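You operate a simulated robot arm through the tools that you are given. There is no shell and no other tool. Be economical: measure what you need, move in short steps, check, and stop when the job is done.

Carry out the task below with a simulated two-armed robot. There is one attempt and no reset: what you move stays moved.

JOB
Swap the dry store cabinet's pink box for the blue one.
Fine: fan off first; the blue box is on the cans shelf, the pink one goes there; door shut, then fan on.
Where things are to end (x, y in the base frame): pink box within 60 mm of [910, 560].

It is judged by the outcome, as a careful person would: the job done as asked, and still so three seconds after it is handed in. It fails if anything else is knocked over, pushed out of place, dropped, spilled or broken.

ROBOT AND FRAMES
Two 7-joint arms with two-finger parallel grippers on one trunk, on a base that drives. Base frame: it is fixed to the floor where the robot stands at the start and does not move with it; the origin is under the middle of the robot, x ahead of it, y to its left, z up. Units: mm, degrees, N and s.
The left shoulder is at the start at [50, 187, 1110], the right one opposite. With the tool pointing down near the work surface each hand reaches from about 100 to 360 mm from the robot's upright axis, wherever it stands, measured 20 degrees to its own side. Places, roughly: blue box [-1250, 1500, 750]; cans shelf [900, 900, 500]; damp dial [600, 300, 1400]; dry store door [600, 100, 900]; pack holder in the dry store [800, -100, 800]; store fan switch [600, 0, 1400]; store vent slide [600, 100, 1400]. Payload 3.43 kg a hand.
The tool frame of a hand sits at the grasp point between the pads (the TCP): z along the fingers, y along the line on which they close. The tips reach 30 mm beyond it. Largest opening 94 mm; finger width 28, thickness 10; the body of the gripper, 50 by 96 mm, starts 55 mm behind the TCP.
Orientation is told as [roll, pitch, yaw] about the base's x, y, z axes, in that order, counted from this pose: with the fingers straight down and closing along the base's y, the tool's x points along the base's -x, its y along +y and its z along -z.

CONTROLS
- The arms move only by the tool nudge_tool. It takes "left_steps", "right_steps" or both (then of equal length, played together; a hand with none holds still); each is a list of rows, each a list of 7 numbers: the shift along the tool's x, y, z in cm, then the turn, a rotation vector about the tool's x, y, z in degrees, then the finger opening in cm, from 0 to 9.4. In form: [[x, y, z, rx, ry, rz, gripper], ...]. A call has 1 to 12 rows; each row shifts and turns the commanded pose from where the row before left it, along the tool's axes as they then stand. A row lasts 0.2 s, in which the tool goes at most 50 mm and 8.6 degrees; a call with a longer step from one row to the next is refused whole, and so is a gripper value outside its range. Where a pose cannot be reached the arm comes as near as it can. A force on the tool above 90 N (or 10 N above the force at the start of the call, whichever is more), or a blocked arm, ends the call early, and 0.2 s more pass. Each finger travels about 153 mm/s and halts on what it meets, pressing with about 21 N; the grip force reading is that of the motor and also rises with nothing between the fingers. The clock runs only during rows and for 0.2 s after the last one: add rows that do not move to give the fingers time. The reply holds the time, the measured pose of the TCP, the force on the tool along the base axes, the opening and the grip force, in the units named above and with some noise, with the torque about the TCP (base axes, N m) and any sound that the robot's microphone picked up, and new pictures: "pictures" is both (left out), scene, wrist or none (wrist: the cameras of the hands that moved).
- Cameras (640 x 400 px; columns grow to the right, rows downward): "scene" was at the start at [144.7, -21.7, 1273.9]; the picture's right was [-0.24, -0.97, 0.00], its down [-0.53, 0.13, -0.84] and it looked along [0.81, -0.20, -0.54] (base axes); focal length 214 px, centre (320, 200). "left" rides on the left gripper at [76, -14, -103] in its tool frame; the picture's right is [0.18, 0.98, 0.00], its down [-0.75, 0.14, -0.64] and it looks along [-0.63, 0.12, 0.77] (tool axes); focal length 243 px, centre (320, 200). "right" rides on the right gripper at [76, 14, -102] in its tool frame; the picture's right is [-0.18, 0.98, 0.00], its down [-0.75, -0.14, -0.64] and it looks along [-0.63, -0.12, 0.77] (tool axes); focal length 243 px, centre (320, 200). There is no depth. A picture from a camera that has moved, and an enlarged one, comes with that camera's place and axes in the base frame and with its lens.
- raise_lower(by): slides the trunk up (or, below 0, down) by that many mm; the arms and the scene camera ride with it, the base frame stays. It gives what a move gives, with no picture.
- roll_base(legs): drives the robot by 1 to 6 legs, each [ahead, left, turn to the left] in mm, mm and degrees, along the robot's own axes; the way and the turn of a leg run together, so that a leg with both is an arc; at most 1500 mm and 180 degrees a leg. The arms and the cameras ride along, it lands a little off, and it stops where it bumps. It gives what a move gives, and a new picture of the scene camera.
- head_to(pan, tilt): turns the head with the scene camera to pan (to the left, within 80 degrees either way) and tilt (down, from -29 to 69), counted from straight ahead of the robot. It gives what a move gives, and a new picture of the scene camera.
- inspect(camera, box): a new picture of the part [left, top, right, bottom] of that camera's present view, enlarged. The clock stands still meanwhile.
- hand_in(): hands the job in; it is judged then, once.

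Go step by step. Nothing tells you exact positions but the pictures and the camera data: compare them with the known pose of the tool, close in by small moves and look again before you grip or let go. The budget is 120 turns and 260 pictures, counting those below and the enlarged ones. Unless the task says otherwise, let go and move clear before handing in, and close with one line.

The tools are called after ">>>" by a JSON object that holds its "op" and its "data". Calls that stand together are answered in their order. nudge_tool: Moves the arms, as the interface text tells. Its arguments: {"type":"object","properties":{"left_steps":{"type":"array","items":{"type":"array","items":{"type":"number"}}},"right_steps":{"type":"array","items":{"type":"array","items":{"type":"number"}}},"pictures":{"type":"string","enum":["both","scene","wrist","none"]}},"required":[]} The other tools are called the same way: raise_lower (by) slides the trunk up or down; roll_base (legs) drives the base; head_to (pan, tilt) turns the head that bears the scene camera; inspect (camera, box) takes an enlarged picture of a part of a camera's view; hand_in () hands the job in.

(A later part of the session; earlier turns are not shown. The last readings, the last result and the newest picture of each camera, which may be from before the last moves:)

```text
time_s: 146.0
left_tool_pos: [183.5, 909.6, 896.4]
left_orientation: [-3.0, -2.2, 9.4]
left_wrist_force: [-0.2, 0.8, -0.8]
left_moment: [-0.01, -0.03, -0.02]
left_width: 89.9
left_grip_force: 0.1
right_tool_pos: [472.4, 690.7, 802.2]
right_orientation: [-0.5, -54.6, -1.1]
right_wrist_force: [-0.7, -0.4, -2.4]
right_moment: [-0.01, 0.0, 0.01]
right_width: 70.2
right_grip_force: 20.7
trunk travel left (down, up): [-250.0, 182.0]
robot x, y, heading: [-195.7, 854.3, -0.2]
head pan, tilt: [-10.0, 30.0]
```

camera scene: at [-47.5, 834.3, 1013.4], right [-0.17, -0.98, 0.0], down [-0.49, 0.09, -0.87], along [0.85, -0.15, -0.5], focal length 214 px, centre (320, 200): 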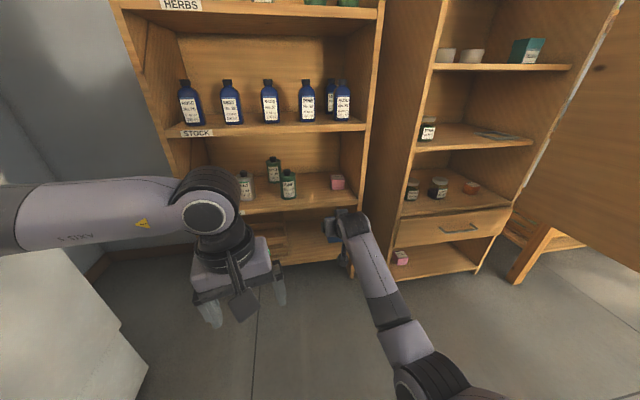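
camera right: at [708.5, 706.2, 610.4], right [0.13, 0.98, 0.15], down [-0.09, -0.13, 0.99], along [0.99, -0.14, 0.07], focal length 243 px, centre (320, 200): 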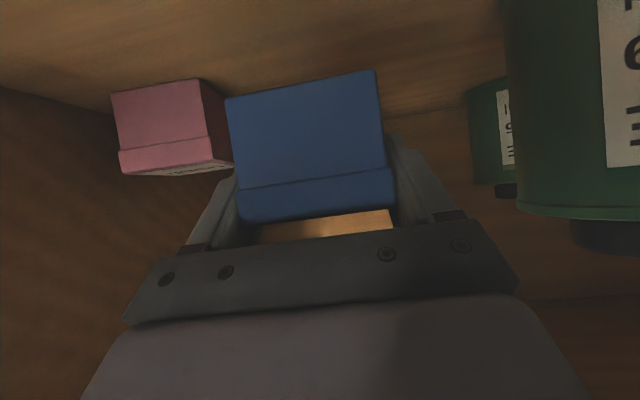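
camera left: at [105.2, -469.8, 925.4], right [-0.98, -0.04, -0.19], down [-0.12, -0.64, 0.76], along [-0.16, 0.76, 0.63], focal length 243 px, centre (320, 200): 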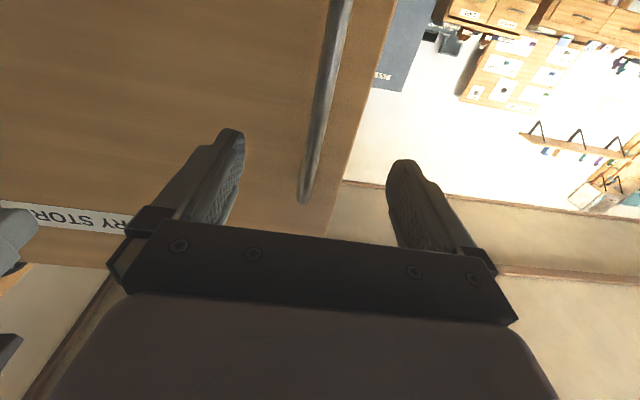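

The bottom-shelf one is another old USED box outside the holder, so it stays. I shift the hand to its cabinet posture, raise it to z≈860 and drive back in front of the cabinet.

>>> {"op": "nudge_tool", "data": {"right_steps": [[0, -1.8, 0, 0, 0, 0, 4.0], [0, -1.8, 0, 0, 0, 0, 4.0], [0, -1.8, 0, 0, 0, 0, 4.0], [0, 0, 0, 0, 0, 0, 4.0]], "pictures": "none"}}

>>> {"op": "raise_lower", "data": {"by": 60}}

>>> {"op": "roll_base", "data": {"legs": [[0, -740, 0.1]]}}

```text
time_s: 147.0
left_tool_pos: [184.1, 909.9, 896.5]
left_orientation: [-3.1, -2.3, 9.4]
left_wrist_force: [-0.1, 0.1, 0.0]
left_moment: [0.02, -0.03, -0.01]
left_width: 89.9
left_grip_force: 0.1
right_tool_pos: [468.7, 634.5, 803.0]
right_orientation: [-0.4, -54.7, -1.1]
right_wrist_force: [0.8, 0.8, -1.9]
right_moment: [0.0, -0.01, 0.01]
right_width: 70.2
right_grip_force: 20.5
trunk travel left (down, up): [-250.0, 182.0]
robot x, y, heading: [-197.6, 851.0, -0.1]
head pan, tilt: [-10.0, 30.0]
```

```text
time_s: 148.0
left_tool_pos: [183.5, 910.3, 956.4]
left_orientation: [-3.0, -2.2, 9.3]
left_wrist_force: [0.1, -0.1, -0.6]
left_moment: [-0.02, 0.0, -0.02]
left_width: 89.9
left_grip_force: 0.0
right_tool_pos: [469.7, 634.8, 862.9]
right_orientation: [-0.4, -54.6, -1.1]
right_wrist_force: [-0.2, 1.1, -1.7]
right_moment: [0.02, -0.01, -0.02]
right_width: 70.0
right_grip_force: 21.0
trunk travel left (down, up): [-310.0, 122.0]
robot x, y, heading: [-194.7, 852.1, -0.3]
head pan, tilt: [-10.0, 30.0]
```

```text
time_s: 154.9
left_tool_pos: [187.6, 174.3, 957.0]
left_orientation: [-3.0, -2.2, 10.4]
left_wrist_force: [-0.4, 0.2, -0.4]
left_moment: [0.01, 0.0, 0.02]
left_width: 89.8
left_grip_force: 0.1
right_tool_pos: [479.5, -95.6, 862.4]
right_orientation: [-0.5, -54.6, 0.0]
right_wrist_force: [0.1, -0.4, -1.3]
right_moment: [0.0, -0.02, -0.01]
right_width: 70.1
right_grip_force: 21.0
trunk travel left (down, up): [-310.0, 122.0]
robot x, y, heading: [-188.4, 108.1, 1.4]
head pan, tilt: [-10.0, 30.0]
camera scene: at [-40.8, 95.1, 1263.4], right [-0.16, -0.99, 0.0], down [-0.49, 0.08, -0.87], along [0.86, -0.14, -0.5], focal length 214 px, centre (320, 200)
```

scene: 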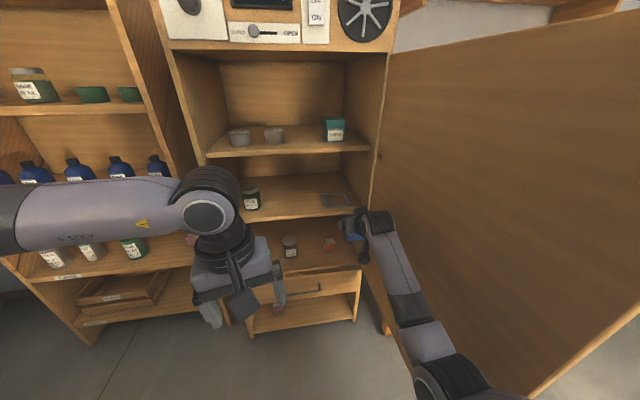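

I correct heading and drive in part way, then check the tray.

>>> {"op": "roll_base", "data": {"legs": [[0, 0, -1.4], [190, 0, 0]]}}

>>> {"op": "inspect", "data": {"camera": "scene", "box": [300, 150, 440, 250]}}

>>> {"op": "inspect", "data": {"camera": "right", "box": [0, 0, 640, 400]}}

```text
time_s: 156.8
left_tool_pos: [375.7, 164.8, 956.5]
left_orientation: [-3.0, -2.2, 9.1]
left_wrist_force: [-0.7, 0.0, 0.5]
left_moment: [-0.02, 0.0, 0.0]
left_width: 90.2
left_grip_force: 0.1
right_tool_pos: [661.1, -111.2, 862.5]
right_orientation: [-0.5, -54.7, -1.4]
right_wrist_force: [0.6, -0.2, -2.6]
right_moment: [-0.01, 0.0, 0.01]
right_width: 70.3
right_grip_force: 20.9
trunk travel left (down, up): [-310.0, 122.0]
robot x, y, heading: [-5.7, 103.8, -0.4]
head pan, tilt: [-10.0, 30.0]
camera scene: at [144.9, 90.8, 1263.3], right [-0.18, -0.98, 0.0], down [-0.49, 0.09, -0.87], along [0.85, -0.15, -0.5], focal length 214 px, centre (320, 200)
```

scene: 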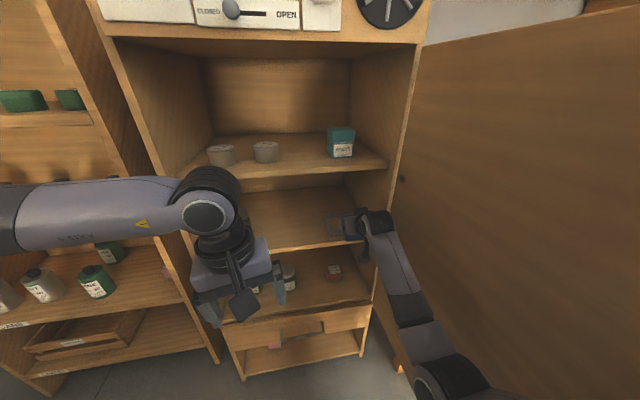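

```text
4.00 times, centred on (370, 200) of scene
camera zoom: at [144.9, 90.8, 1263.3], right [-0.18, -0.98, 0.0], down [-0.49, 0.09, -0.87], along [0.85, -0.15, -0.5], focal length 858 px, centre (120, 200)
```

zoom: 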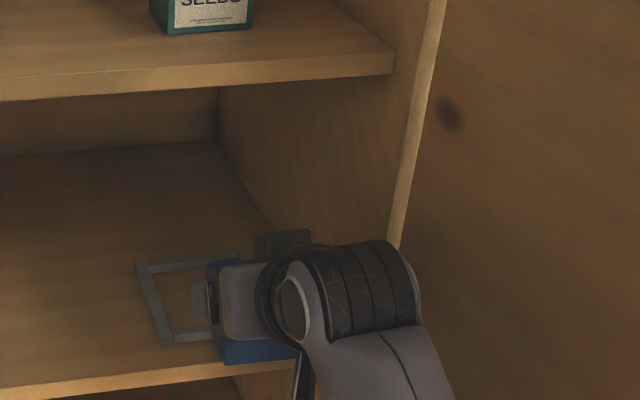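

```text
1.00 times, centred on (320, 200) of right (not enlarged: the box is as wide or as high as the picture)
camera zoom: at [533.1, -93.8, 860.8], right [0.14, 0.98, 0.14], down [-0.09, -0.13, 0.99], along [0.99, -0.15, 0.07], focal length 243 px, centre (320, 200)
```

zoom: 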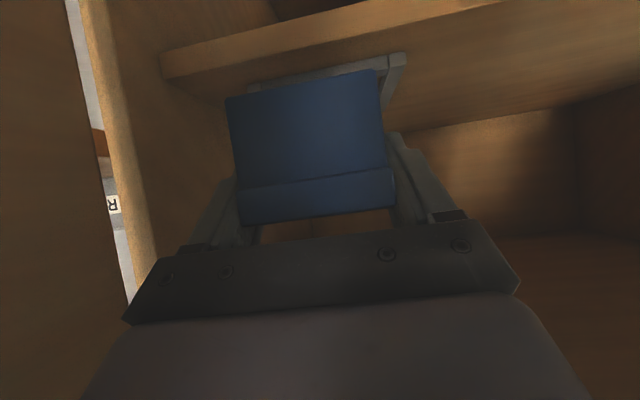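

The tray is centred near [770, -105]. I drive in the last 107 mm with the box above it.

>>> {"op": "roll_base", "data": {"legs": [[107, 4, 0.3]]}}

>>> {"op": "inspect", "data": {"camera": "right", "box": [0, 0, 640, 400]}}

>>> {"op": "inspect", "data": {"camera": "scene", "box": [300, 170, 440, 270]}}

```text
time_s: 158.0
left_tool_pos: [485.1, 169.2, 955.8]
left_orientation: [-3.1, -2.2, 9.4]
left_wrist_force: [0.2, 0.5, 0.6]
left_moment: [0.01, -0.01, 0.01]
left_width: 90.1
left_grip_force: 0.1
right_tool_pos: [769.9, -106.3, 864.7]
right_orientation: [-0.6, -54.6, -1.2]
right_wrist_force: [0.5, 0.1, -1.5]
right_moment: [-0.03, 0.0, 0.03]
right_width: 70.2
right_grip_force: 21.4
trunk travel left (down, up): [-310.0, 122.0]
robot x, y, heading: [105.0, 111.0, 0.1]
head pan, tilt: [-10.0, 30.0]
camera scene: at [253.3, 95.0, 1263.3], right [-0.18, -0.98, 0.0], down [-0.49, 0.09, -0.87], along [0.85, -0.15, -0.5], focal length 214 px, centre (320, 200)
```

scene: 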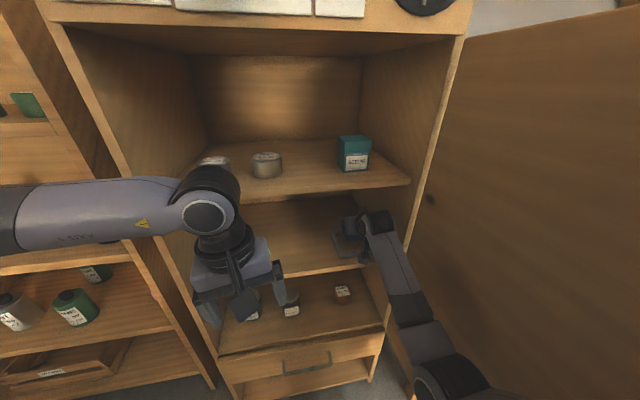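

```text
1.00 times, centred on (320, 200) of right (not enlarged: the box is as wide or as high as the picture)
camera zoom: at [641.8, -88.7, 860.7], right [0.13, 0.98, 0.14], down [-0.09, -0.13, 0.99], along [0.99, -0.15, 0.07], focal length 243 px, centre (320, 200)
```

zoom: 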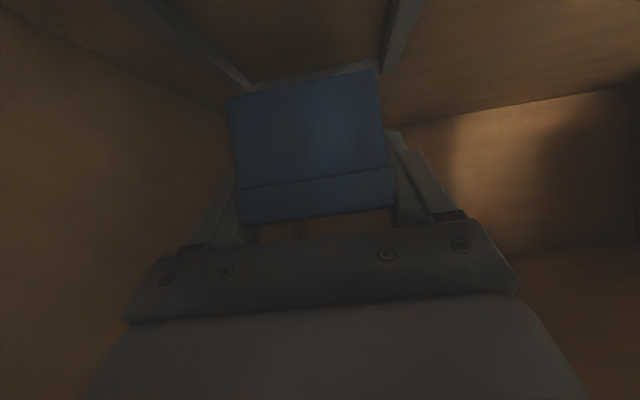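

```text
4.00 times, centred on (370, 220) of scene
camera zoom: at [253.3, 95.0, 1263.3], right [-0.18, -0.98, 0.0], down [-0.49, 0.09, -0.87], along [0.85, -0.15, -0.5], focal length 858 px, centre (120, 120)
```

zoom: 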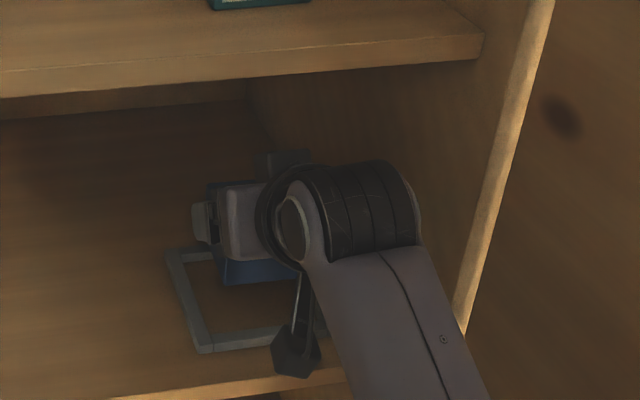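

The tray's inner span is about x 718–818, so I pull back 8 mm to centre, then descend.

>>> {"op": "nudge_tool", "data": {"right_steps": [[0.46, 0, -0.65, 0, 0, 0, 4.0], [0.82, 0, 0.58, 0, 0, 0, 4.0], [0.82, 0, 0.58, 0, 0, 0, 4.0], [0.41, 0, 0.29, 0, 0, 0, 4.0], [0, 0, 0, 0, 0, 0, 4.0]], "pictures": "wrist"}}

>>> {"op": "inspect", "data": {"camera": "scene", "box": [300, 170, 440, 270]}}

```text
time_s: 159.2
left_tool_pos: [484.3, 170.7, 957.1]
left_orientation: [-3.0, -2.2, 9.3]
left_wrist_force: [-0.9, 0.1, 0.2]
left_moment: [0.0, 0.0, -0.02]
left_width: 89.9
left_grip_force: 0.0
right_tool_pos: [760.8, -105.3, 836.5]
right_orientation: [-0.6, -54.6, -1.2]
right_wrist_force: [-0.2, -0.5, -2.8]
right_moment: [-0.05, -0.02, 0.02]
right_width: 70.3
right_grip_force: 20.8
trunk travel left (down, up): [-310.0, 122.0]
robot x, y, heading: [106.4, 112.3, -0.0]
head pan, tilt: [-10.0, 30.0]
camera right: at [633.9, -88.3, 835.2], right [0.13, 0.98, 0.14], down [-0.09, -0.13, 0.99], along [0.99, -0.15, 0.07], focal length 243 px, centre (320, 200)
```

right: 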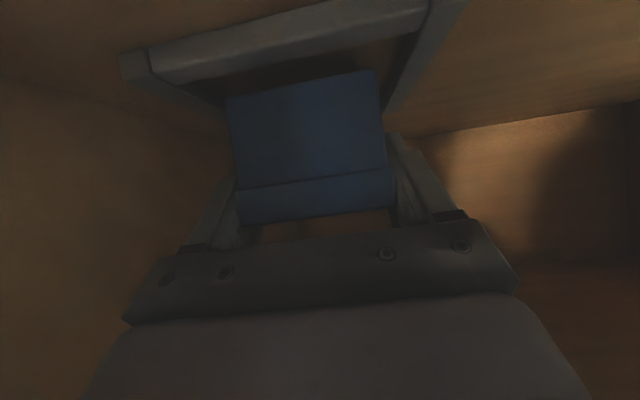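

```text
4.00 times, centred on (370, 220) of scene
camera zoom: at [252.8, 95.0, 1263.4], right [-0.18, -0.98, 0.0], down [-0.49, 0.09, -0.87], along [0.85, -0.15, -0.5], focal length 858 px, centre (120, 120)
```

zoom: 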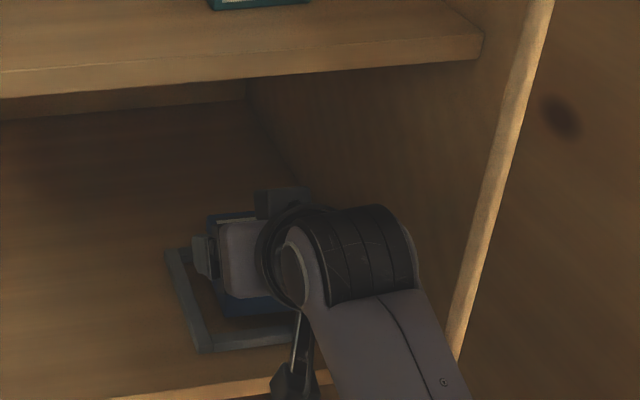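

The box sits within the tray outline. I continue down in 2–3 mm steps to contact.

>>> {"op": "nudge_tool", "data": {"right_steps": [[0.33, 0, 0.23, 0, 0, 0, 4.0], [0.33, 0, 0.23, 0, 0, 0, 4.0], [0.16, 0, 0.12, 0, 0, 0, 4.0], [0.16, 0, 0.12, 0, 0, 0, 4.0], [0.08, 0, 0.06, 0, 0, 0, 4.0], [0, 0, 0, 0, 0, 0, 4.0]], "pictures": "wrist"}}

```text
time_s: 160.6
left_tool_pos: [483.6, 170.1, 957.5]
left_orientation: [-3.0, -2.1, 9.3]
left_wrist_force: [0.3, 0.3, 0.0]
left_moment: [0.0, -0.01, -0.01]
left_width: 90.2
left_grip_force: 0.2
right_tool_pos: [761.9, -106.5, 824.6]
right_orientation: [-0.5, -54.6, -1.1]
right_wrist_force: [-1.0, 0.0, -2.5]
right_moment: [0.02, -0.01, 0.01]
right_width: 70.1
right_grip_force: 20.9
trunk travel left (down, up): [-310.0, 122.0]
robot x, y, heading: [106.3, 109.8, -0.1]
head pan, tilt: [-10.0, 30.0]
camera right: at [633.5, -88.4, 822.4], right [0.13, 0.98, 0.14], down [-0.09, -0.13, 0.99], along [0.99, -0.15, 0.07], focal length 243 px, centre (320, 200)
```

right: 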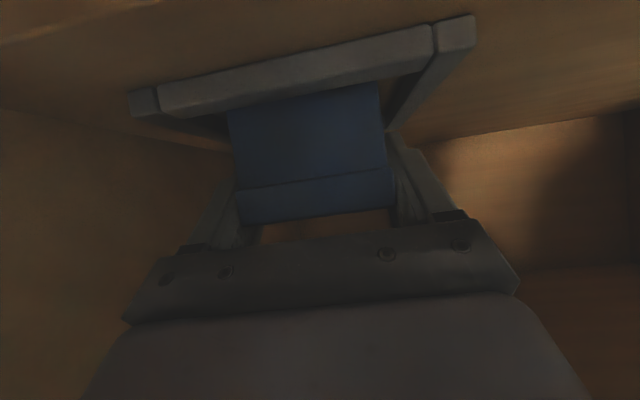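

Matches the pink box's original look. A few more millimetres to contact.

>>> {"op": "nudge_tool", "data": {"right_steps": [[0.12, 0, 0.09, 0, 0, 0, 4.0], [0.12, 0, 0.09, 0, 0, 0, 4.0], [0.12, 0, 0.09, 0, 0, 0, 4.0], [0, 0, 0, 0, 0, 0, 4.0]], "pictures": "none"}}

```text
time_s: 161.6
left_tool_pos: [483.1, 170.7, 957.3]
left_orientation: [-3.0, -2.4, 9.3]
left_wrist_force: [0.6, 0.0, -0.6]
left_moment: [0.0, -0.02, -0.06]
left_width: 90.0
left_grip_force: 0.0
right_tool_pos: [763.1, -106.1, 823.2]
right_orientation: [-0.4, -55.0, -1.2]
right_wrist_force: [-1.4, -0.9, 11.3]
right_moment: [0.3, 0.48, 0.04]
right_width: 70.4
right_grip_force: 21.2
trunk travel left (down, up): [-310.0, 122.0]
robot x, y, heading: [103.6, 110.1, 0.0]
head pan, tilt: [-10.0, 30.0]
```

Contact. Release and retreat along the finger axis.

>>> {"op": "nudge_tool", "data": {"right_steps": [[-0.08, 0, -0.06, 0, 0, 0, 6.0], [0, 0, 0, 0, 0, 0, 9.2], [0, 0, 0, 0, 0, 0, 9.2], [0, 0, -1.5, 0, 0, 0, 9.2], [0, 0, -2.5, 0, 0, 0, 9.2], [0, 0, -2.5, 0, 0, 0, 9.2], [0, 0, 0, 0, 0, 0, 9.2]], "pictures": "wrist"}}

>>> {"op": "roll_base", "data": {"legs": [[-200, 0, 0]]}}

>>> {"op": "inspect", "data": {"camera": "scene", "box": [290, 150, 430, 250]}}

```text
time_s: 163.2
left_tool_pos: [483.8, 171.0, 956.4]
left_orientation: [-3.0, -2.2, 9.2]
left_wrist_force: [-0.6, -1.6, -0.1]
left_moment: [-0.03, 0.04, -0.01]
left_width: 90.1
left_grip_force: 0.1
right_tool_pos: [708.2, -105.7, 860.8]
right_orientation: [-0.5, -54.5, -1.3]
right_wrist_force: [0.0, -0.2, -0.4]
right_moment: [0.01, -0.02, 0.01]
right_width: 92.2
right_grip_force: 0.1
trunk travel left (down, up): [-310.0, 122.0]
robot x, y, heading: [105.1, 113.5, -0.4]
head pan, tilt: [-10.0, 30.0]
camera right: at [580.4, -88.4, 859.3], right [0.13, 0.98, 0.14], down [-0.09, -0.13, 0.99], along [0.99, -0.15, 0.07], focal length 243 px, centre (320, 200)
```

right: 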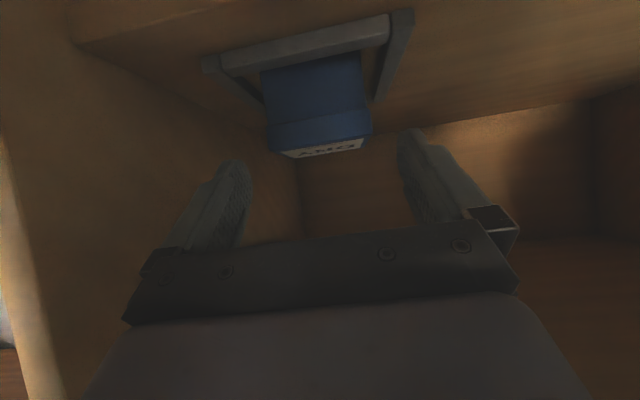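

```text
time_s: 164.8
left_tool_pos: [285.7, 172.2, 957.0]
left_orientation: [-3.1, -2.2, 9.4]
left_wrist_force: [0.6, 0.8, -1.3]
left_moment: [0.0, 0.04, 0.02]
left_width: 90.3
left_grip_force: 0.0
right_tool_pos: [510.7, -105.5, 860.6]
right_orientation: [-0.5, -54.6, -1.2]
right_wrist_force: [0.3, -0.4, -0.5]
right_moment: [-0.01, 0.0, 0.06]
right_width: 92.1
right_grip_force: 0.0
trunk travel left (down, up): [-310.0, 122.0]
robot x, y, heading: [-88.5, 113.4, -0.1]
head pan, tilt: [-10.0, 30.0]
camera scene: at [54.8, 95.5, 1263.5], right [-0.18, -0.98, 0.0], down [-0.49, 0.09, -0.87], along [0.85, -0.15, -0.5], focal length 214 px, centre (320, 200)
```

scene: 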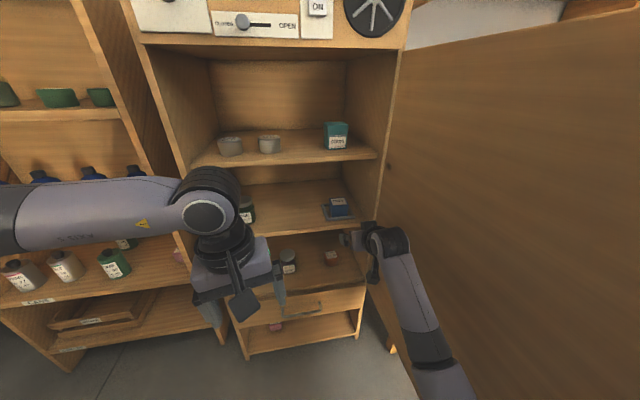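

```text
4.00 times, centred on (360, 200) of scene
camera zoom: at [54.8, 95.5, 1263.5], right [-0.18, -0.98, 0.0], down [-0.49, 0.09, -0.87], along [0.85, -0.15, -0.5], focal length 858 px, centre (160, 200)
```

zoom: 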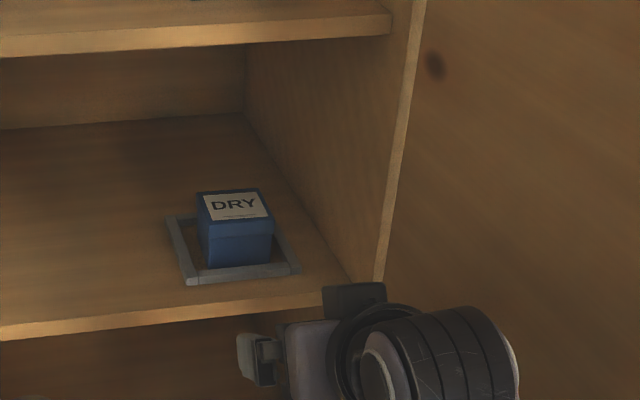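

Blue sits in the holder. Next is closing the door: I'll cage its free edge loosely with the right fingers below the handle and swing it part way. First I retract the hand.

>>> {"op": "nudge_tool", "data": {"right_steps": [[1.74, 0, -2.45, 0, 0, 0, 9.4], [1.74, 0, -2.45, 0, 0, 0, 9.4], [1.74, 0, -2.45, 0, 0, 0, 9.4], [1.74, 0, -2.45, 0, 0, 0, 9.4], [1.74, 0, -2.45, 0, 0, 0, 9.4], [0, 0, 0, 0, 0, 0, 9.4]], "pictures": "none"}}

```text
time_s: 166.2
left_tool_pos: [286.9, 170.4, 957.4]
left_orientation: [-3.0, -2.3, 9.4]
left_wrist_force: [0.2, -1.1, -0.1]
left_moment: [-0.01, 0.03, -0.03]
left_width: 90.0
left_grip_force: 0.1
right_tool_pos: [362.6, -100.6, 861.5]
right_orientation: [-0.5, -54.6, -1.2]
right_wrist_force: [-0.3, 0.3, 0.0]
right_moment: [-0.01, -0.04, 0.02]
right_width: 94.0
right_grip_force: 0.1
trunk travel left (down, up): [-310.0, 122.0]
robot x, y, heading: [-92.2, 109.7, -0.3]
head pan, tilt: [-10.0, 30.0]
```

It retracts well. I retract a bit further, lower, and back the robot away.

>>> {"op": "nudge_tool", "data": {"right_steps": [[1.74, 0, -2.45, 0, 0, 0, 9.4], [1.74, 0, -2.45, 0, 0, 0, 9.4], [1.6, 0, 1.16, 0, 0, 0, 9.4], [1.6, 0, 1.16, 0, 0, 0, 9.4], [0, 0, 0, 0, 0, 0, 9.4]], "pictures": "none"}}

>>> {"op": "roll_base", "data": {"legs": [[-320, 0, 0.2]]}}

>>> {"op": "head_to", "data": {"pan": -30, "tilt": 30}}

```text
time_s: 167.4
left_tool_pos: [286.4, 170.4, 956.6]
left_orientation: [-3.0, -2.2, 9.4]
left_wrist_force: [0.5, 0.2, -0.5]
left_moment: [0.04, -0.03, 0.03]
left_width: 90.0
left_grip_force: 0.1
right_tool_pos: [300.3, -99.8, 822.2]
right_orientation: [-0.5, -54.6, -1.2]
right_wrist_force: [0.1, -1.1, -0.1]
right_moment: [-0.02, -0.01, 0.02]
right_width: 94.1
right_grip_force: 0.0
trunk travel left (down, up): [-310.0, 122.0]
robot x, y, heading: [-94.6, 112.0, -0.1]
head pan, tilt: [-10.0, 30.0]
```

```text
time_s: 169.6
left_tool_pos: [-34.8, 169.7, 956.9]
left_orientation: [-3.0, -2.2, 8.9]
left_wrist_force: [-0.3, -0.4, 0.0]
left_moment: [0.02, 0.01, -0.02]
left_width: 90.0
left_grip_force: 0.0
right_tool_pos: [-21.2, -101.1, 822.6]
right_orientation: [-0.4, -54.6, -1.5]
right_wrist_force: [-0.5, -0.1, -0.2]
right_moment: [0.01, 0.0, 0.02]
right_width: 93.9
right_grip_force: 0.0
trunk travel left (down, up): [-310.0, 122.0]
robot x, y, heading: [-415.3, 110.3, -0.4]
head pan, tilt: [-10.0, 30.0]
camera scene: at [-265.8, 96.2, 1263.5], right [-0.18, -0.98, 0.0], down [-0.49, 0.09, -0.87], along [0.85, -0.16, -0.5], focal length 214 px, centre (320, 200)
```

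scene: 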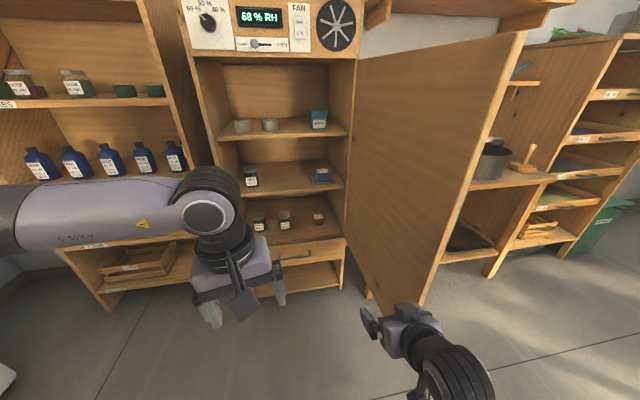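

```text
time_s: 170.4
left_tool_pos: [-32.3, 170.4, 956.1]
left_orientation: [-3.0, -2.2, 8.9]
left_wrist_force: [-0.1, 0.2, -0.3]
left_moment: [-0.02, 0.03, 0.01]
left_width: 90.3
left_grip_force: 0.1
right_tool_pos: [-21.9, -101.7, 822.0]
right_orientation: [-0.5, -54.5, -1.5]
right_wrist_force: [0.4, -0.1, -0.9]
right_moment: [0.0, -0.02, 0.01]
right_width: 93.9
right_grip_force: 0.1
trunk travel left (down, up): [-310.0, 122.0]
robot x, y, heading: [-411.7, 111.3, -0.4]
head pan, tilt: [-30.0, 30.0]
camera scene: at [-276.5, 66.8, 1263.4], right [-0.51, -0.86, 0.0], down [-0.43, 0.25, -0.87], along [0.75, -0.44, -0.5], focal length 214 px, centre (320, 200)
```

scene: 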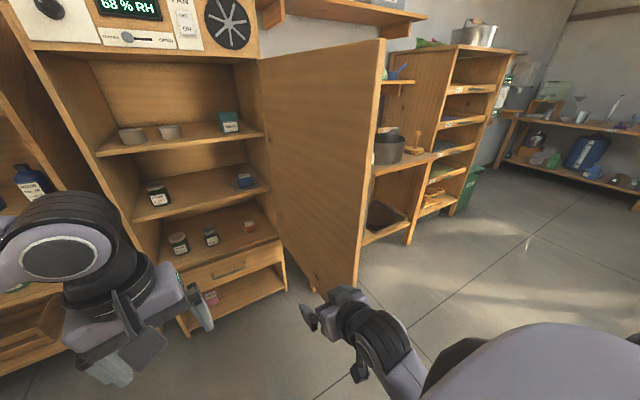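

Clear of the door edge. I sidestep right so the hand lines up with the edge at y≈-262.

>>> {"op": "roll_base", "data": {"legs": [[0, -160, 0.4]]}}

>>> {"op": "inspect", "data": {"camera": "right", "box": [0, 0, 640, 400]}}

```text
time_s: 172.4
left_tool_pos: [-34.3, 16.9, 956.6]
left_orientation: [-3.1, -2.2, 9.3]
left_wrist_force: [0.6, 0.0, -0.8]
left_moment: [0.01, 0.03, -0.01]
left_width: 90.0
left_grip_force: 0.2
right_tool_pos: [-19.6, -255.8, 822.8]
right_orientation: [-0.5, -54.6, -1.2]
right_wrist_force: [-0.1, -0.2, -0.9]
right_moment: [-0.04, -0.01, 0.01]
right_width: 93.7
right_grip_force: 0.0
trunk travel left (down, up): [-310.0, 122.0]
robot x, y, heading: [-417.1, -48.8, -0.0]
head pan, tilt: [-30.0, 30.0]
camera scene: at [-277.1, -89.5, 1263.4], right [-0.5, -0.86, 0.0], down [-0.43, 0.25, -0.87], along [0.75, -0.43, -0.5], focal length 214 px, centre (320, 200)
```

scene: 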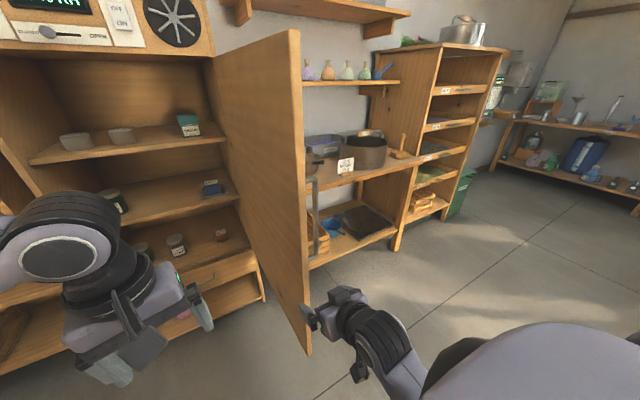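

```text
1.00 times, centred on (320, 200) of right (not enlarged: the box is as wide or as high as the picture)
camera zoom: at [-149.1, -238.4, 820.3], right [0.13, 0.98, 0.15], down [-0.09, -0.13, 0.99], along [0.99, -0.15, 0.07], focal length 243 px, centre (320, 200)
```

zoom: 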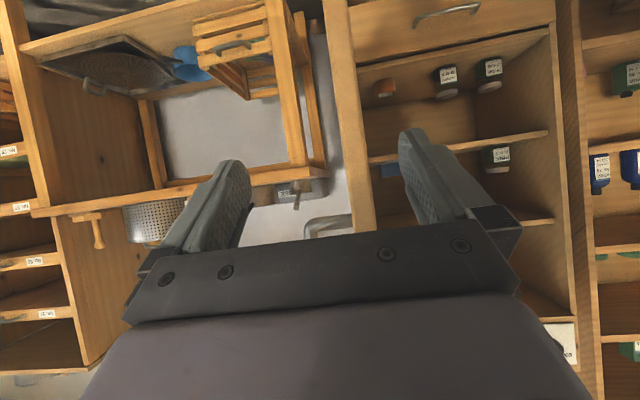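

The door edge lies between the open fingers, below the handle. I drive forward to cage it and then swing it left along its arc.

>>> {"op": "roll_base", "data": {"legs": [[93, 0, 0], [8, 110, 0], [12, 130, 0]]}}

>>> {"op": "inspect", "data": {"camera": "right", "box": [0, 0, 640, 400]}}

```text
time_s: 173.6
left_tool_pos: [48.1, 16.2, 956.2]
left_orientation: [-3.0, -2.2, 9.4]
left_wrist_force: [0.2, -0.4, -0.5]
left_moment: [-0.03, 0.0, 0.0]
left_width: 90.0
left_grip_force: 0.2
right_tool_pos: [58.2, -255.3, 822.6]
right_orientation: [-0.6, -54.1, -0.9]
right_wrist_force: [-2.6, 0.3, 0.3]
right_moment: [-0.01, -0.2, 0.03]
right_width: 93.9
right_grip_force: 0.0
trunk travel left (down, up): [-310.0, 122.0]
robot x, y, heading: [-328.9, -41.5, -0.2]
head pan, tilt: [-30.0, 30.0]
stopped in leg 1: the force on the tool passed its limit at 121 N (the readings are from after the stop); the commanded pose is now the measured one
camera scene: at [-194.1, -89.6, 1263.5], right [-0.5, -0.86, 0.0], down [-0.43, 0.25, -0.87], along [0.75, -0.43, -0.5], focal length 214 px, centre (320, 200)
```

scene: 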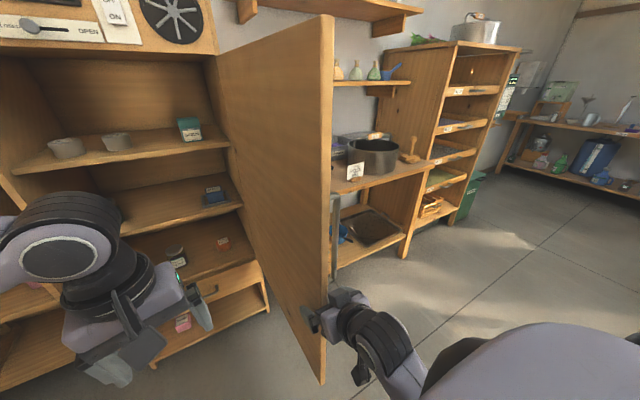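

```text
1.00 times, centred on (320, 200) of right (not enlarged: the box is as wide or as high as the picture)
camera zoom: at [-70.3, -238.2, 820.8], right [0.13, 0.98, 0.14], down [-0.08, -0.13, 0.99], along [0.99, -0.14, 0.06], focal length 243 px, centre (320, 200)
```

zoom: 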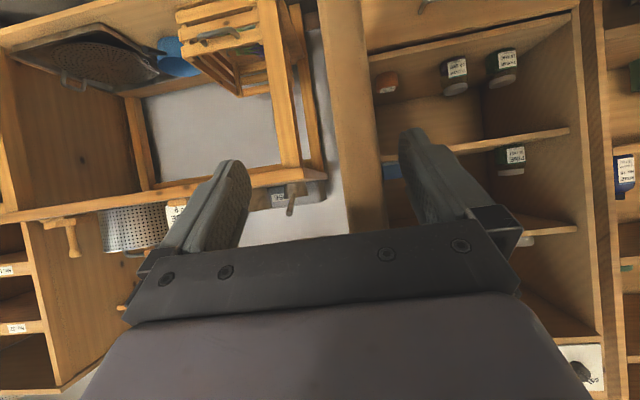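

The right finger likely bumped the handle's lower end (z≈840). I back up, lower 80 mm, and retry.

>>> {"op": "roll_base", "data": {"legs": [[-50, 0, 0.2]]}}

>>> {"op": "raise_lower", "data": {"by": -90}}

>>> {"op": "roll_base", "data": {"legs": [[65, 0, 0]]}}

>>> {"op": "inspect", "data": {"camera": "right", "box": [0, 0, 640, 400]}}

```text
time_s: 174.5
left_tool_pos: [-0.3, 17.2, 957.2]
left_orientation: [-2.9, -2.2, 9.6]
left_wrist_force: [0.7, 0.0, -0.9]
left_moment: [0.01, 0.04, 0.02]
left_width: 90.2
left_grip_force: 0.3
right_tool_pos: [10.2, -253.9, 821.7]
right_orientation: [-0.6, -54.1, -0.8]
right_wrist_force: [-0.4, -0.8, -0.2]
right_moment: [-0.02, 0.0, 0.03]
right_width: 93.7
right_grip_force: 0.0
trunk travel left (down, up): [-310.0, 122.0]
robot x, y, heading: [-379.2, -43.3, 0.2]
head pan, tilt: [-30.0, 30.0]
camera scene: at [-243.1, -89.1, 1263.5], right [-0.5, -0.87, 0.0], down [-0.43, 0.25, -0.87], along [0.75, -0.43, -0.5], focal length 214 px, centre (320, 200)
```

scene: 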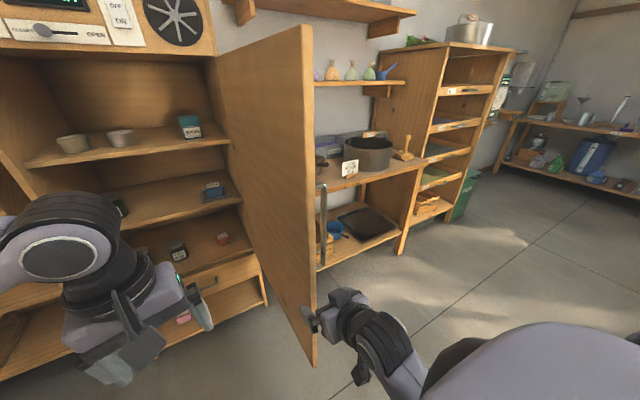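

```text
time_s: 175.7
left_tool_pos: [-0.9, 18.5, 866.1]
left_orientation: [-2.9, -2.2, 9.7]
left_wrist_force: [0.3, -0.4, -1.3]
left_moment: [0.01, -0.01, -0.05]
left_width: 90.2
left_grip_force: 0.1
right_tool_pos: [9.7, -253.4, 730.7]
right_orientation: [-0.6, -53.9, -0.7]
right_wrist_force: [0.1, -0.4, -0.4]
right_moment: [0.02, -0.03, 0.02]
right_width: 94.1
right_grip_force: 0.0
trunk travel left (down, up): [-220.0, 212.0]
robot x, y, heading: [-382.8, -46.8, -0.0]
head pan, tilt: [-30.0, 30.0]
```

```text
time_s: 176.7
left_tool_pos: [50.9, 18.4, 866.8]
left_orientation: [-2.9, -2.2, 9.7]
left_wrist_force: [-0.5, 0.0, -0.4]
left_moment: [-0.02, -0.02, 0.0]
left_width: 90.0
left_grip_force: 0.1
right_tool_pos: [58.0, -252.7, 731.6]
right_orientation: [-0.6, -53.5, -0.4]
right_wrist_force: [-3.6, -0.2, 0.2]
right_moment: [0.01, -0.26, 0.07]
right_width: 94.0
right_grip_force: 0.0
trunk travel left (down, up): [-220.0, 212.0]
robot x, y, heading: [-327.6, -43.7, 0.2]
head pan, tilt: [-30.0, 30.0]
stopped in leg 1: the force on the tool passed its limit at 133 N (the readings are from after the stop); the commanded pose is now the measured one
camera scene: at [-191.1, -89.0, 1173.5], right [-0.5, -0.87, 0.0], down [-0.43, 0.25, -0.87], along [0.75, -0.43, -0.5], focal length 214 px, centre (320, 200)
```

scene: 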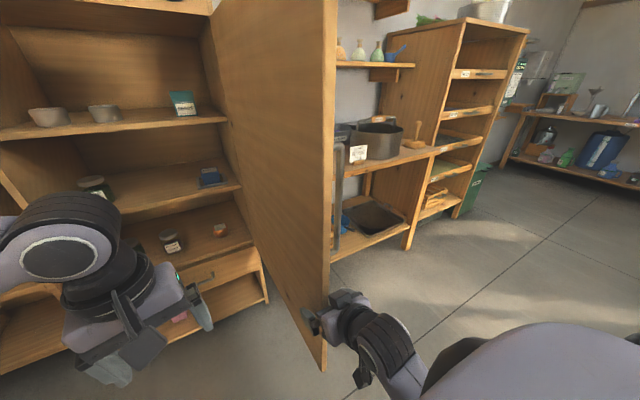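

```text
1.00 times, centred on (320, 200) of right (not enlarged: the box is as wide or as high as the picture)
camera zoom: at [-71.1, -236.8, 731.3], right [0.13, 0.98, 0.14], down [-0.07, -0.13, 0.99], along [0.99, -0.13, 0.05], focal length 243 px, centre (320, 200)
```

zoom: 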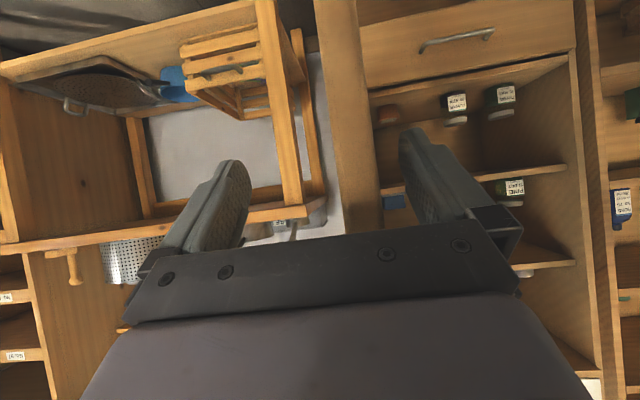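

The palm has reached the door's edge, so the edge is well caged between the fingers. Now I swing it along its arc.

>>> {"op": "roll_base", "data": {"legs": [[-7, 0, 0], [3, 139, 0], [21, 104, 0]]}}

```text
time_s: 180.1
left_tool_pos: [67.3, 257.2, 866.3]
left_orientation: [-2.9, -2.2, 9.7]
left_wrist_force: [-0.5, -0.6, 0.5]
left_moment: [-0.01, 0.01, -0.02]
left_width: 90.3
left_grip_force: 0.1
right_tool_pos: [72.0, -11.7, 730.4]
right_orientation: [-0.5, -53.5, -0.5]
right_wrist_force: [-0.1, 0.8, -0.4]
right_moment: [-0.01, 0.03, 0.0]
right_width: 94.0
right_grip_force: 0.1
trunk travel left (down, up): [-220.0, 212.0]
robot x, y, heading: [-309.6, 199.3, -0.1]
head pan, tilt: [-30.0, 30.0]
camera scene: at [-175.0, 150.8, 1173.4], right [-0.5, -0.87, 0.0], down [-0.43, 0.25, -0.87], along [0.75, -0.43, -0.5], focal length 214 px, centre (320, 200)
```

scene: 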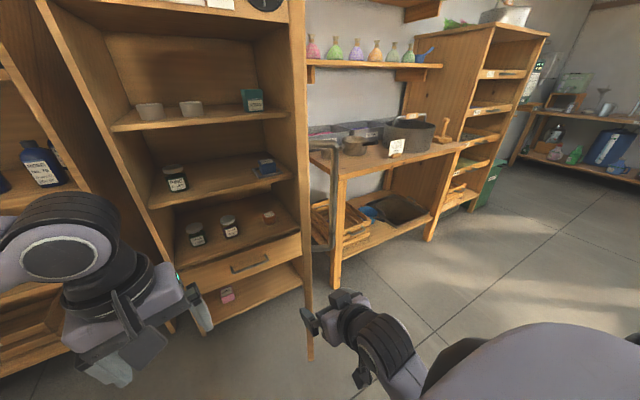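

The door follows. Continuing along the arc.

>>> {"op": "roll_base", "data": {"legs": [[40, 99, 0], [59, 89, 0], [145, 122, 0]]}}

>>> {"op": "head_to", "data": {"pan": -15, "tilt": 35}}

```text
time_s: 184.0
left_tool_pos: [310.7, 568.1, 865.3]
left_orientation: [-2.9, -2.2, 9.8]
left_wrist_force: [0.0, -0.4, -0.2]
left_moment: [0.01, -0.02, 0.0]
left_width: 89.9
left_grip_force: 0.0
right_tool_pos: [317.3, 300.0, 730.8]
right_orientation: [-0.5, -53.3, -0.3]
right_wrist_force: [0.5, 0.6, 0.4]
right_moment: [-0.01, -0.01, 0.03]
right_width: 94.1
right_grip_force: 0.2
trunk travel left (down, up): [-220.0, 212.0]
robot x, y, heading: [-68.5, 508.5, 0.2]
head pan, tilt: [-30.0, 30.0]
camera scene: at [68.2, 462.0, 1173.4], right [-0.5, -0.87, 0.0], down [-0.43, 0.25, -0.87], along [0.75, -0.43, -0.5], focal length 214 px, centre (320, 200)
```

scene: 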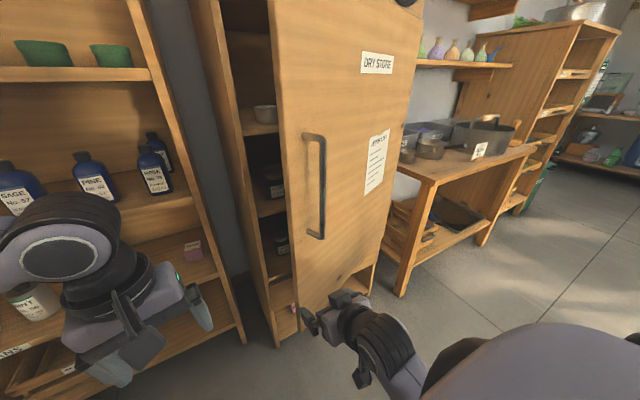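

```text
time_s: 184.8
left_tool_pos: [310.8, 569.0, 865.9]
left_orientation: [-3.0, -2.2, 9.9]
left_wrist_force: [0.3, 0.0, 0.3]
left_moment: [0.0, -0.02, -0.01]
left_width: 89.9
left_grip_force: 0.1
right_tool_pos: [316.3, 299.3, 730.1]
right_orientation: [-0.5, -53.4, -0.3]
right_wrist_force: [0.6, 0.4, 0.3]
right_moment: [0.01, -0.01, 0.02]
right_width: 94.0
right_grip_force: 0.1
trunk travel left (down, up): [-220.0, 212.0]
robot x, y, heading: [-68.8, 506.5, 0.2]
head pan, tilt: [-15.0, 35.0]
camera scene: at [74.7, 484.4, 1165.6], right [-0.25, -0.97, 0.0], down [-0.55, 0.15, -0.82], along [0.79, -0.21, -0.57], focal length 214 px, centre (320, 200)
```

scene: 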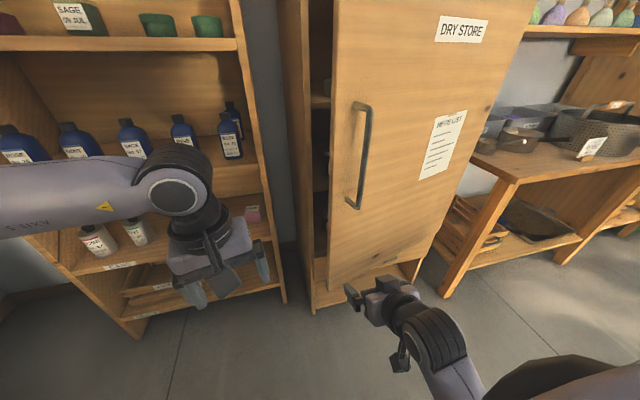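

The door is at about 25° now. I close the fingers, shift right onto the door face below the handle, and push it shut.

>>> {"op": "nudge_tool", "data": {"right_steps": [[0, -2, 0, 0, 0, 0, 0], [0, -2, 0, 0, 0, 0, 0], [0, 0, 0, 0, 0, 0, 0]], "pictures": "none"}}

>>> {"op": "roll_base", "data": {"legs": [[120, -20, 0], [90, 0, 0]]}}

```text
time_s: 185.6
left_tool_pos: [309.1, 568.5, 865.1]
left_orientation: [-2.8, -2.3, 10.0]
left_wrist_force: [-0.3, 0.3, 0.2]
left_moment: [0.0, 0.01, 0.0]
left_width: 90.1
left_grip_force: 0.0
right_tool_pos: [316.7, 261.4, 731.2]
right_orientation: [-0.5, -53.4, -0.3]
right_wrist_force: [0.6, 1.0, 0.5]
right_moment: [0.01, -0.02, -0.01]
right_width: 0.0
right_grip_force: 20.9
trunk travel left (down, up): [-220.0, 212.0]
robot x, y, heading: [-70.9, 503.9, 0.4]
head pan, tilt: [-15.0, 35.0]
```

```text
time_s: 187.5
left_tool_pos: [523.3, 550.7, 866.0]
left_orientation: [-2.9, -2.2, 10.1]
left_wrist_force: [0.0, -0.4, -0.2]
left_moment: [0.02, -0.01, 0.01]
left_width: 90.2
left_grip_force: 0.0
right_tool_pos: [531.2, 242.7, 731.6]
right_orientation: [-0.5, -53.4, 0.1]
right_wrist_force: [-0.3, -0.2, -0.9]
right_moment: [0.03, -0.03, 0.0]
right_width: 0.0
right_grip_force: 21.3
trunk travel left (down, up): [-220.0, 212.0]
robot x, y, heading: [146.1, 489.2, 0.5]
head pan, tilt: [-15.0, 35.0]
camera scene: at [288.6, 465.9, 1165.6], right [-0.25, -0.97, 0.0], down [-0.56, 0.14, -0.82], along [0.79, -0.21, -0.57], focal length 214 px, centre (320, 200)
```

scene: 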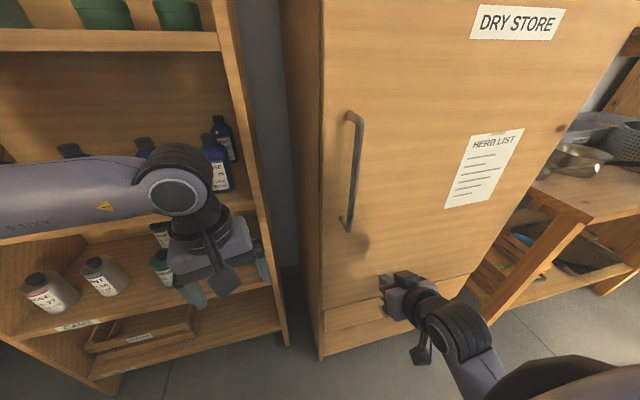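

Nearly shut. I push the rest with the arm in small steps until it resists.

>>> {"op": "nudge_tool", "data": {"right_steps": [[-0.6, 0, 0.8, 0, 0, 0, 0], [-0.6, 0, 0.8, 0, 0, 0, 0], [-0.6, 0, 0.8, 0, 0, 0, 0], [-0.6, 0, 0.8, 0, 0, 0, 0], [-0.6, 0, 0.8, 0, 0, 0, 0], [-0.6, 0, 0.8, 0, 0, 0, 0], [-0.3, 0, 0.4, 0, 0, 0, 0]], "pictures": "scene"}}

```text
time_s: 189.1
left_tool_pos: [524.1, 550.5, 865.4]
left_orientation: [-3.0, -2.2, 10.1]
left_wrist_force: [-0.6, 0.2, 0.4]
left_moment: [0.01, 0.02, -0.01]
left_width: 89.8
left_grip_force: 0.0
right_tool_pos: [595.3, 243.1, 731.5]
right_orientation: [-0.4, -53.5, 0.0]
right_wrist_force: [-0.7, 0.2, -0.2]
right_moment: [-0.01, -0.01, 0.02]
right_width: 0.0
right_grip_force: 21.1
trunk travel left (down, up): [-220.0, 212.0]
robot x, y, heading: [143.0, 487.9, 0.9]
head pan, tilt: [-15.0, 35.0]
camera scene: at [288.5, 465.9, 1165.6], right [-0.25, -0.97, 0.0], down [-0.56, 0.14, -0.82], along [0.79, -0.21, -0.57], focal length 214 px, centre (320, 200)
```

scene: 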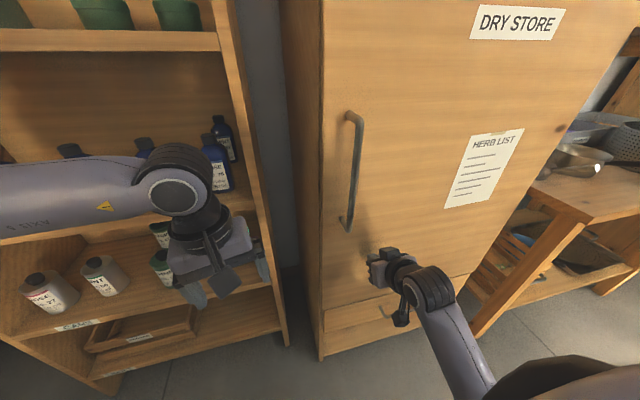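

>>> {"op": "nudge_tool", "data": {"right_steps": [[-0.3, 0, 0.4, 0, 0, 0, 0], [-0.3, 0, 0.4, 0, 0, 0, 0], [-0.3, 0, 0.4, 0, 0, 0, 0], [-0.3, 0, 0.4, 0, 0, 0, 0], [0, 0, 0, 0, 0, 0, 0]], "pictures": "scene"}}

>>> {"op": "inspect", "data": {"camera": "scene", "box": [280, 200, 440, 370]}}

```text
time_s: 190.0
left_tool_pos: [518.1, 550.9, 868.5]
left_orientation: [-2.8, -2.4, 9.9]
left_wrist_force: [0.5, 0.3, -0.5]
left_moment: [-0.01, -0.02, -0.02]
left_width: 89.9
left_grip_force: 0.1
right_tool_pos: [600.3, 242.1, 732.3]
right_orientation: [-0.4, -52.8, -0.1]
right_wrist_force: [-36.5, 0.8, 16.1]
right_moment: [0.02, -0.31, 0.06]
right_width: 0.0
right_grip_force: 20.5
trunk travel left (down, up): [-220.0, 212.0]
robot x, y, heading: [141.0, 492.1, 0.4]
head pan, tilt: [-15.0, 35.0]
stopped in row 4 (right hand): the force on the tool passed its limit at 99 N (the readings are from after the stop); the commanded pose is now the measured one
camera scene: at [282.5, 466.3, 1166.5], right [-0.25, -0.97, 0.0], down [-0.55, 0.14, -0.82], along [0.79, -0.21, -0.57], focal length 214 px, centre (320, 200)
```

scene: 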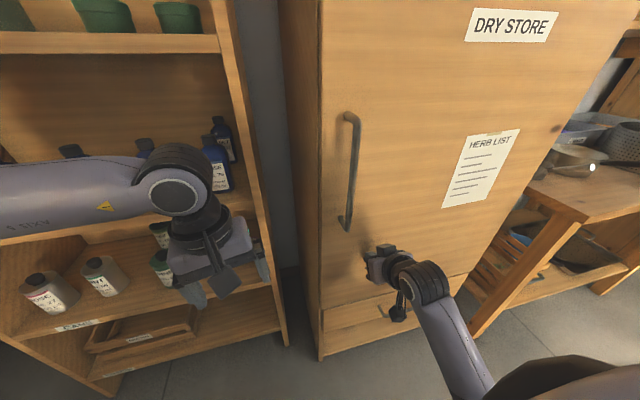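

```text
2.35 times, centred on (360, 285) of scene
camera zoom: at [282.5, 466.3, 1166.5], right [-0.25, -0.97, 0.0], down [-0.55, 0.14, -0.82], along [0.79, -0.21, -0.57], focal length 505 px, centre (226, 0)
```

zoom: 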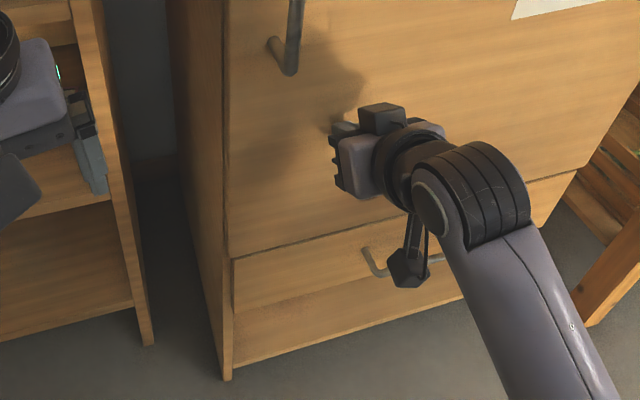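

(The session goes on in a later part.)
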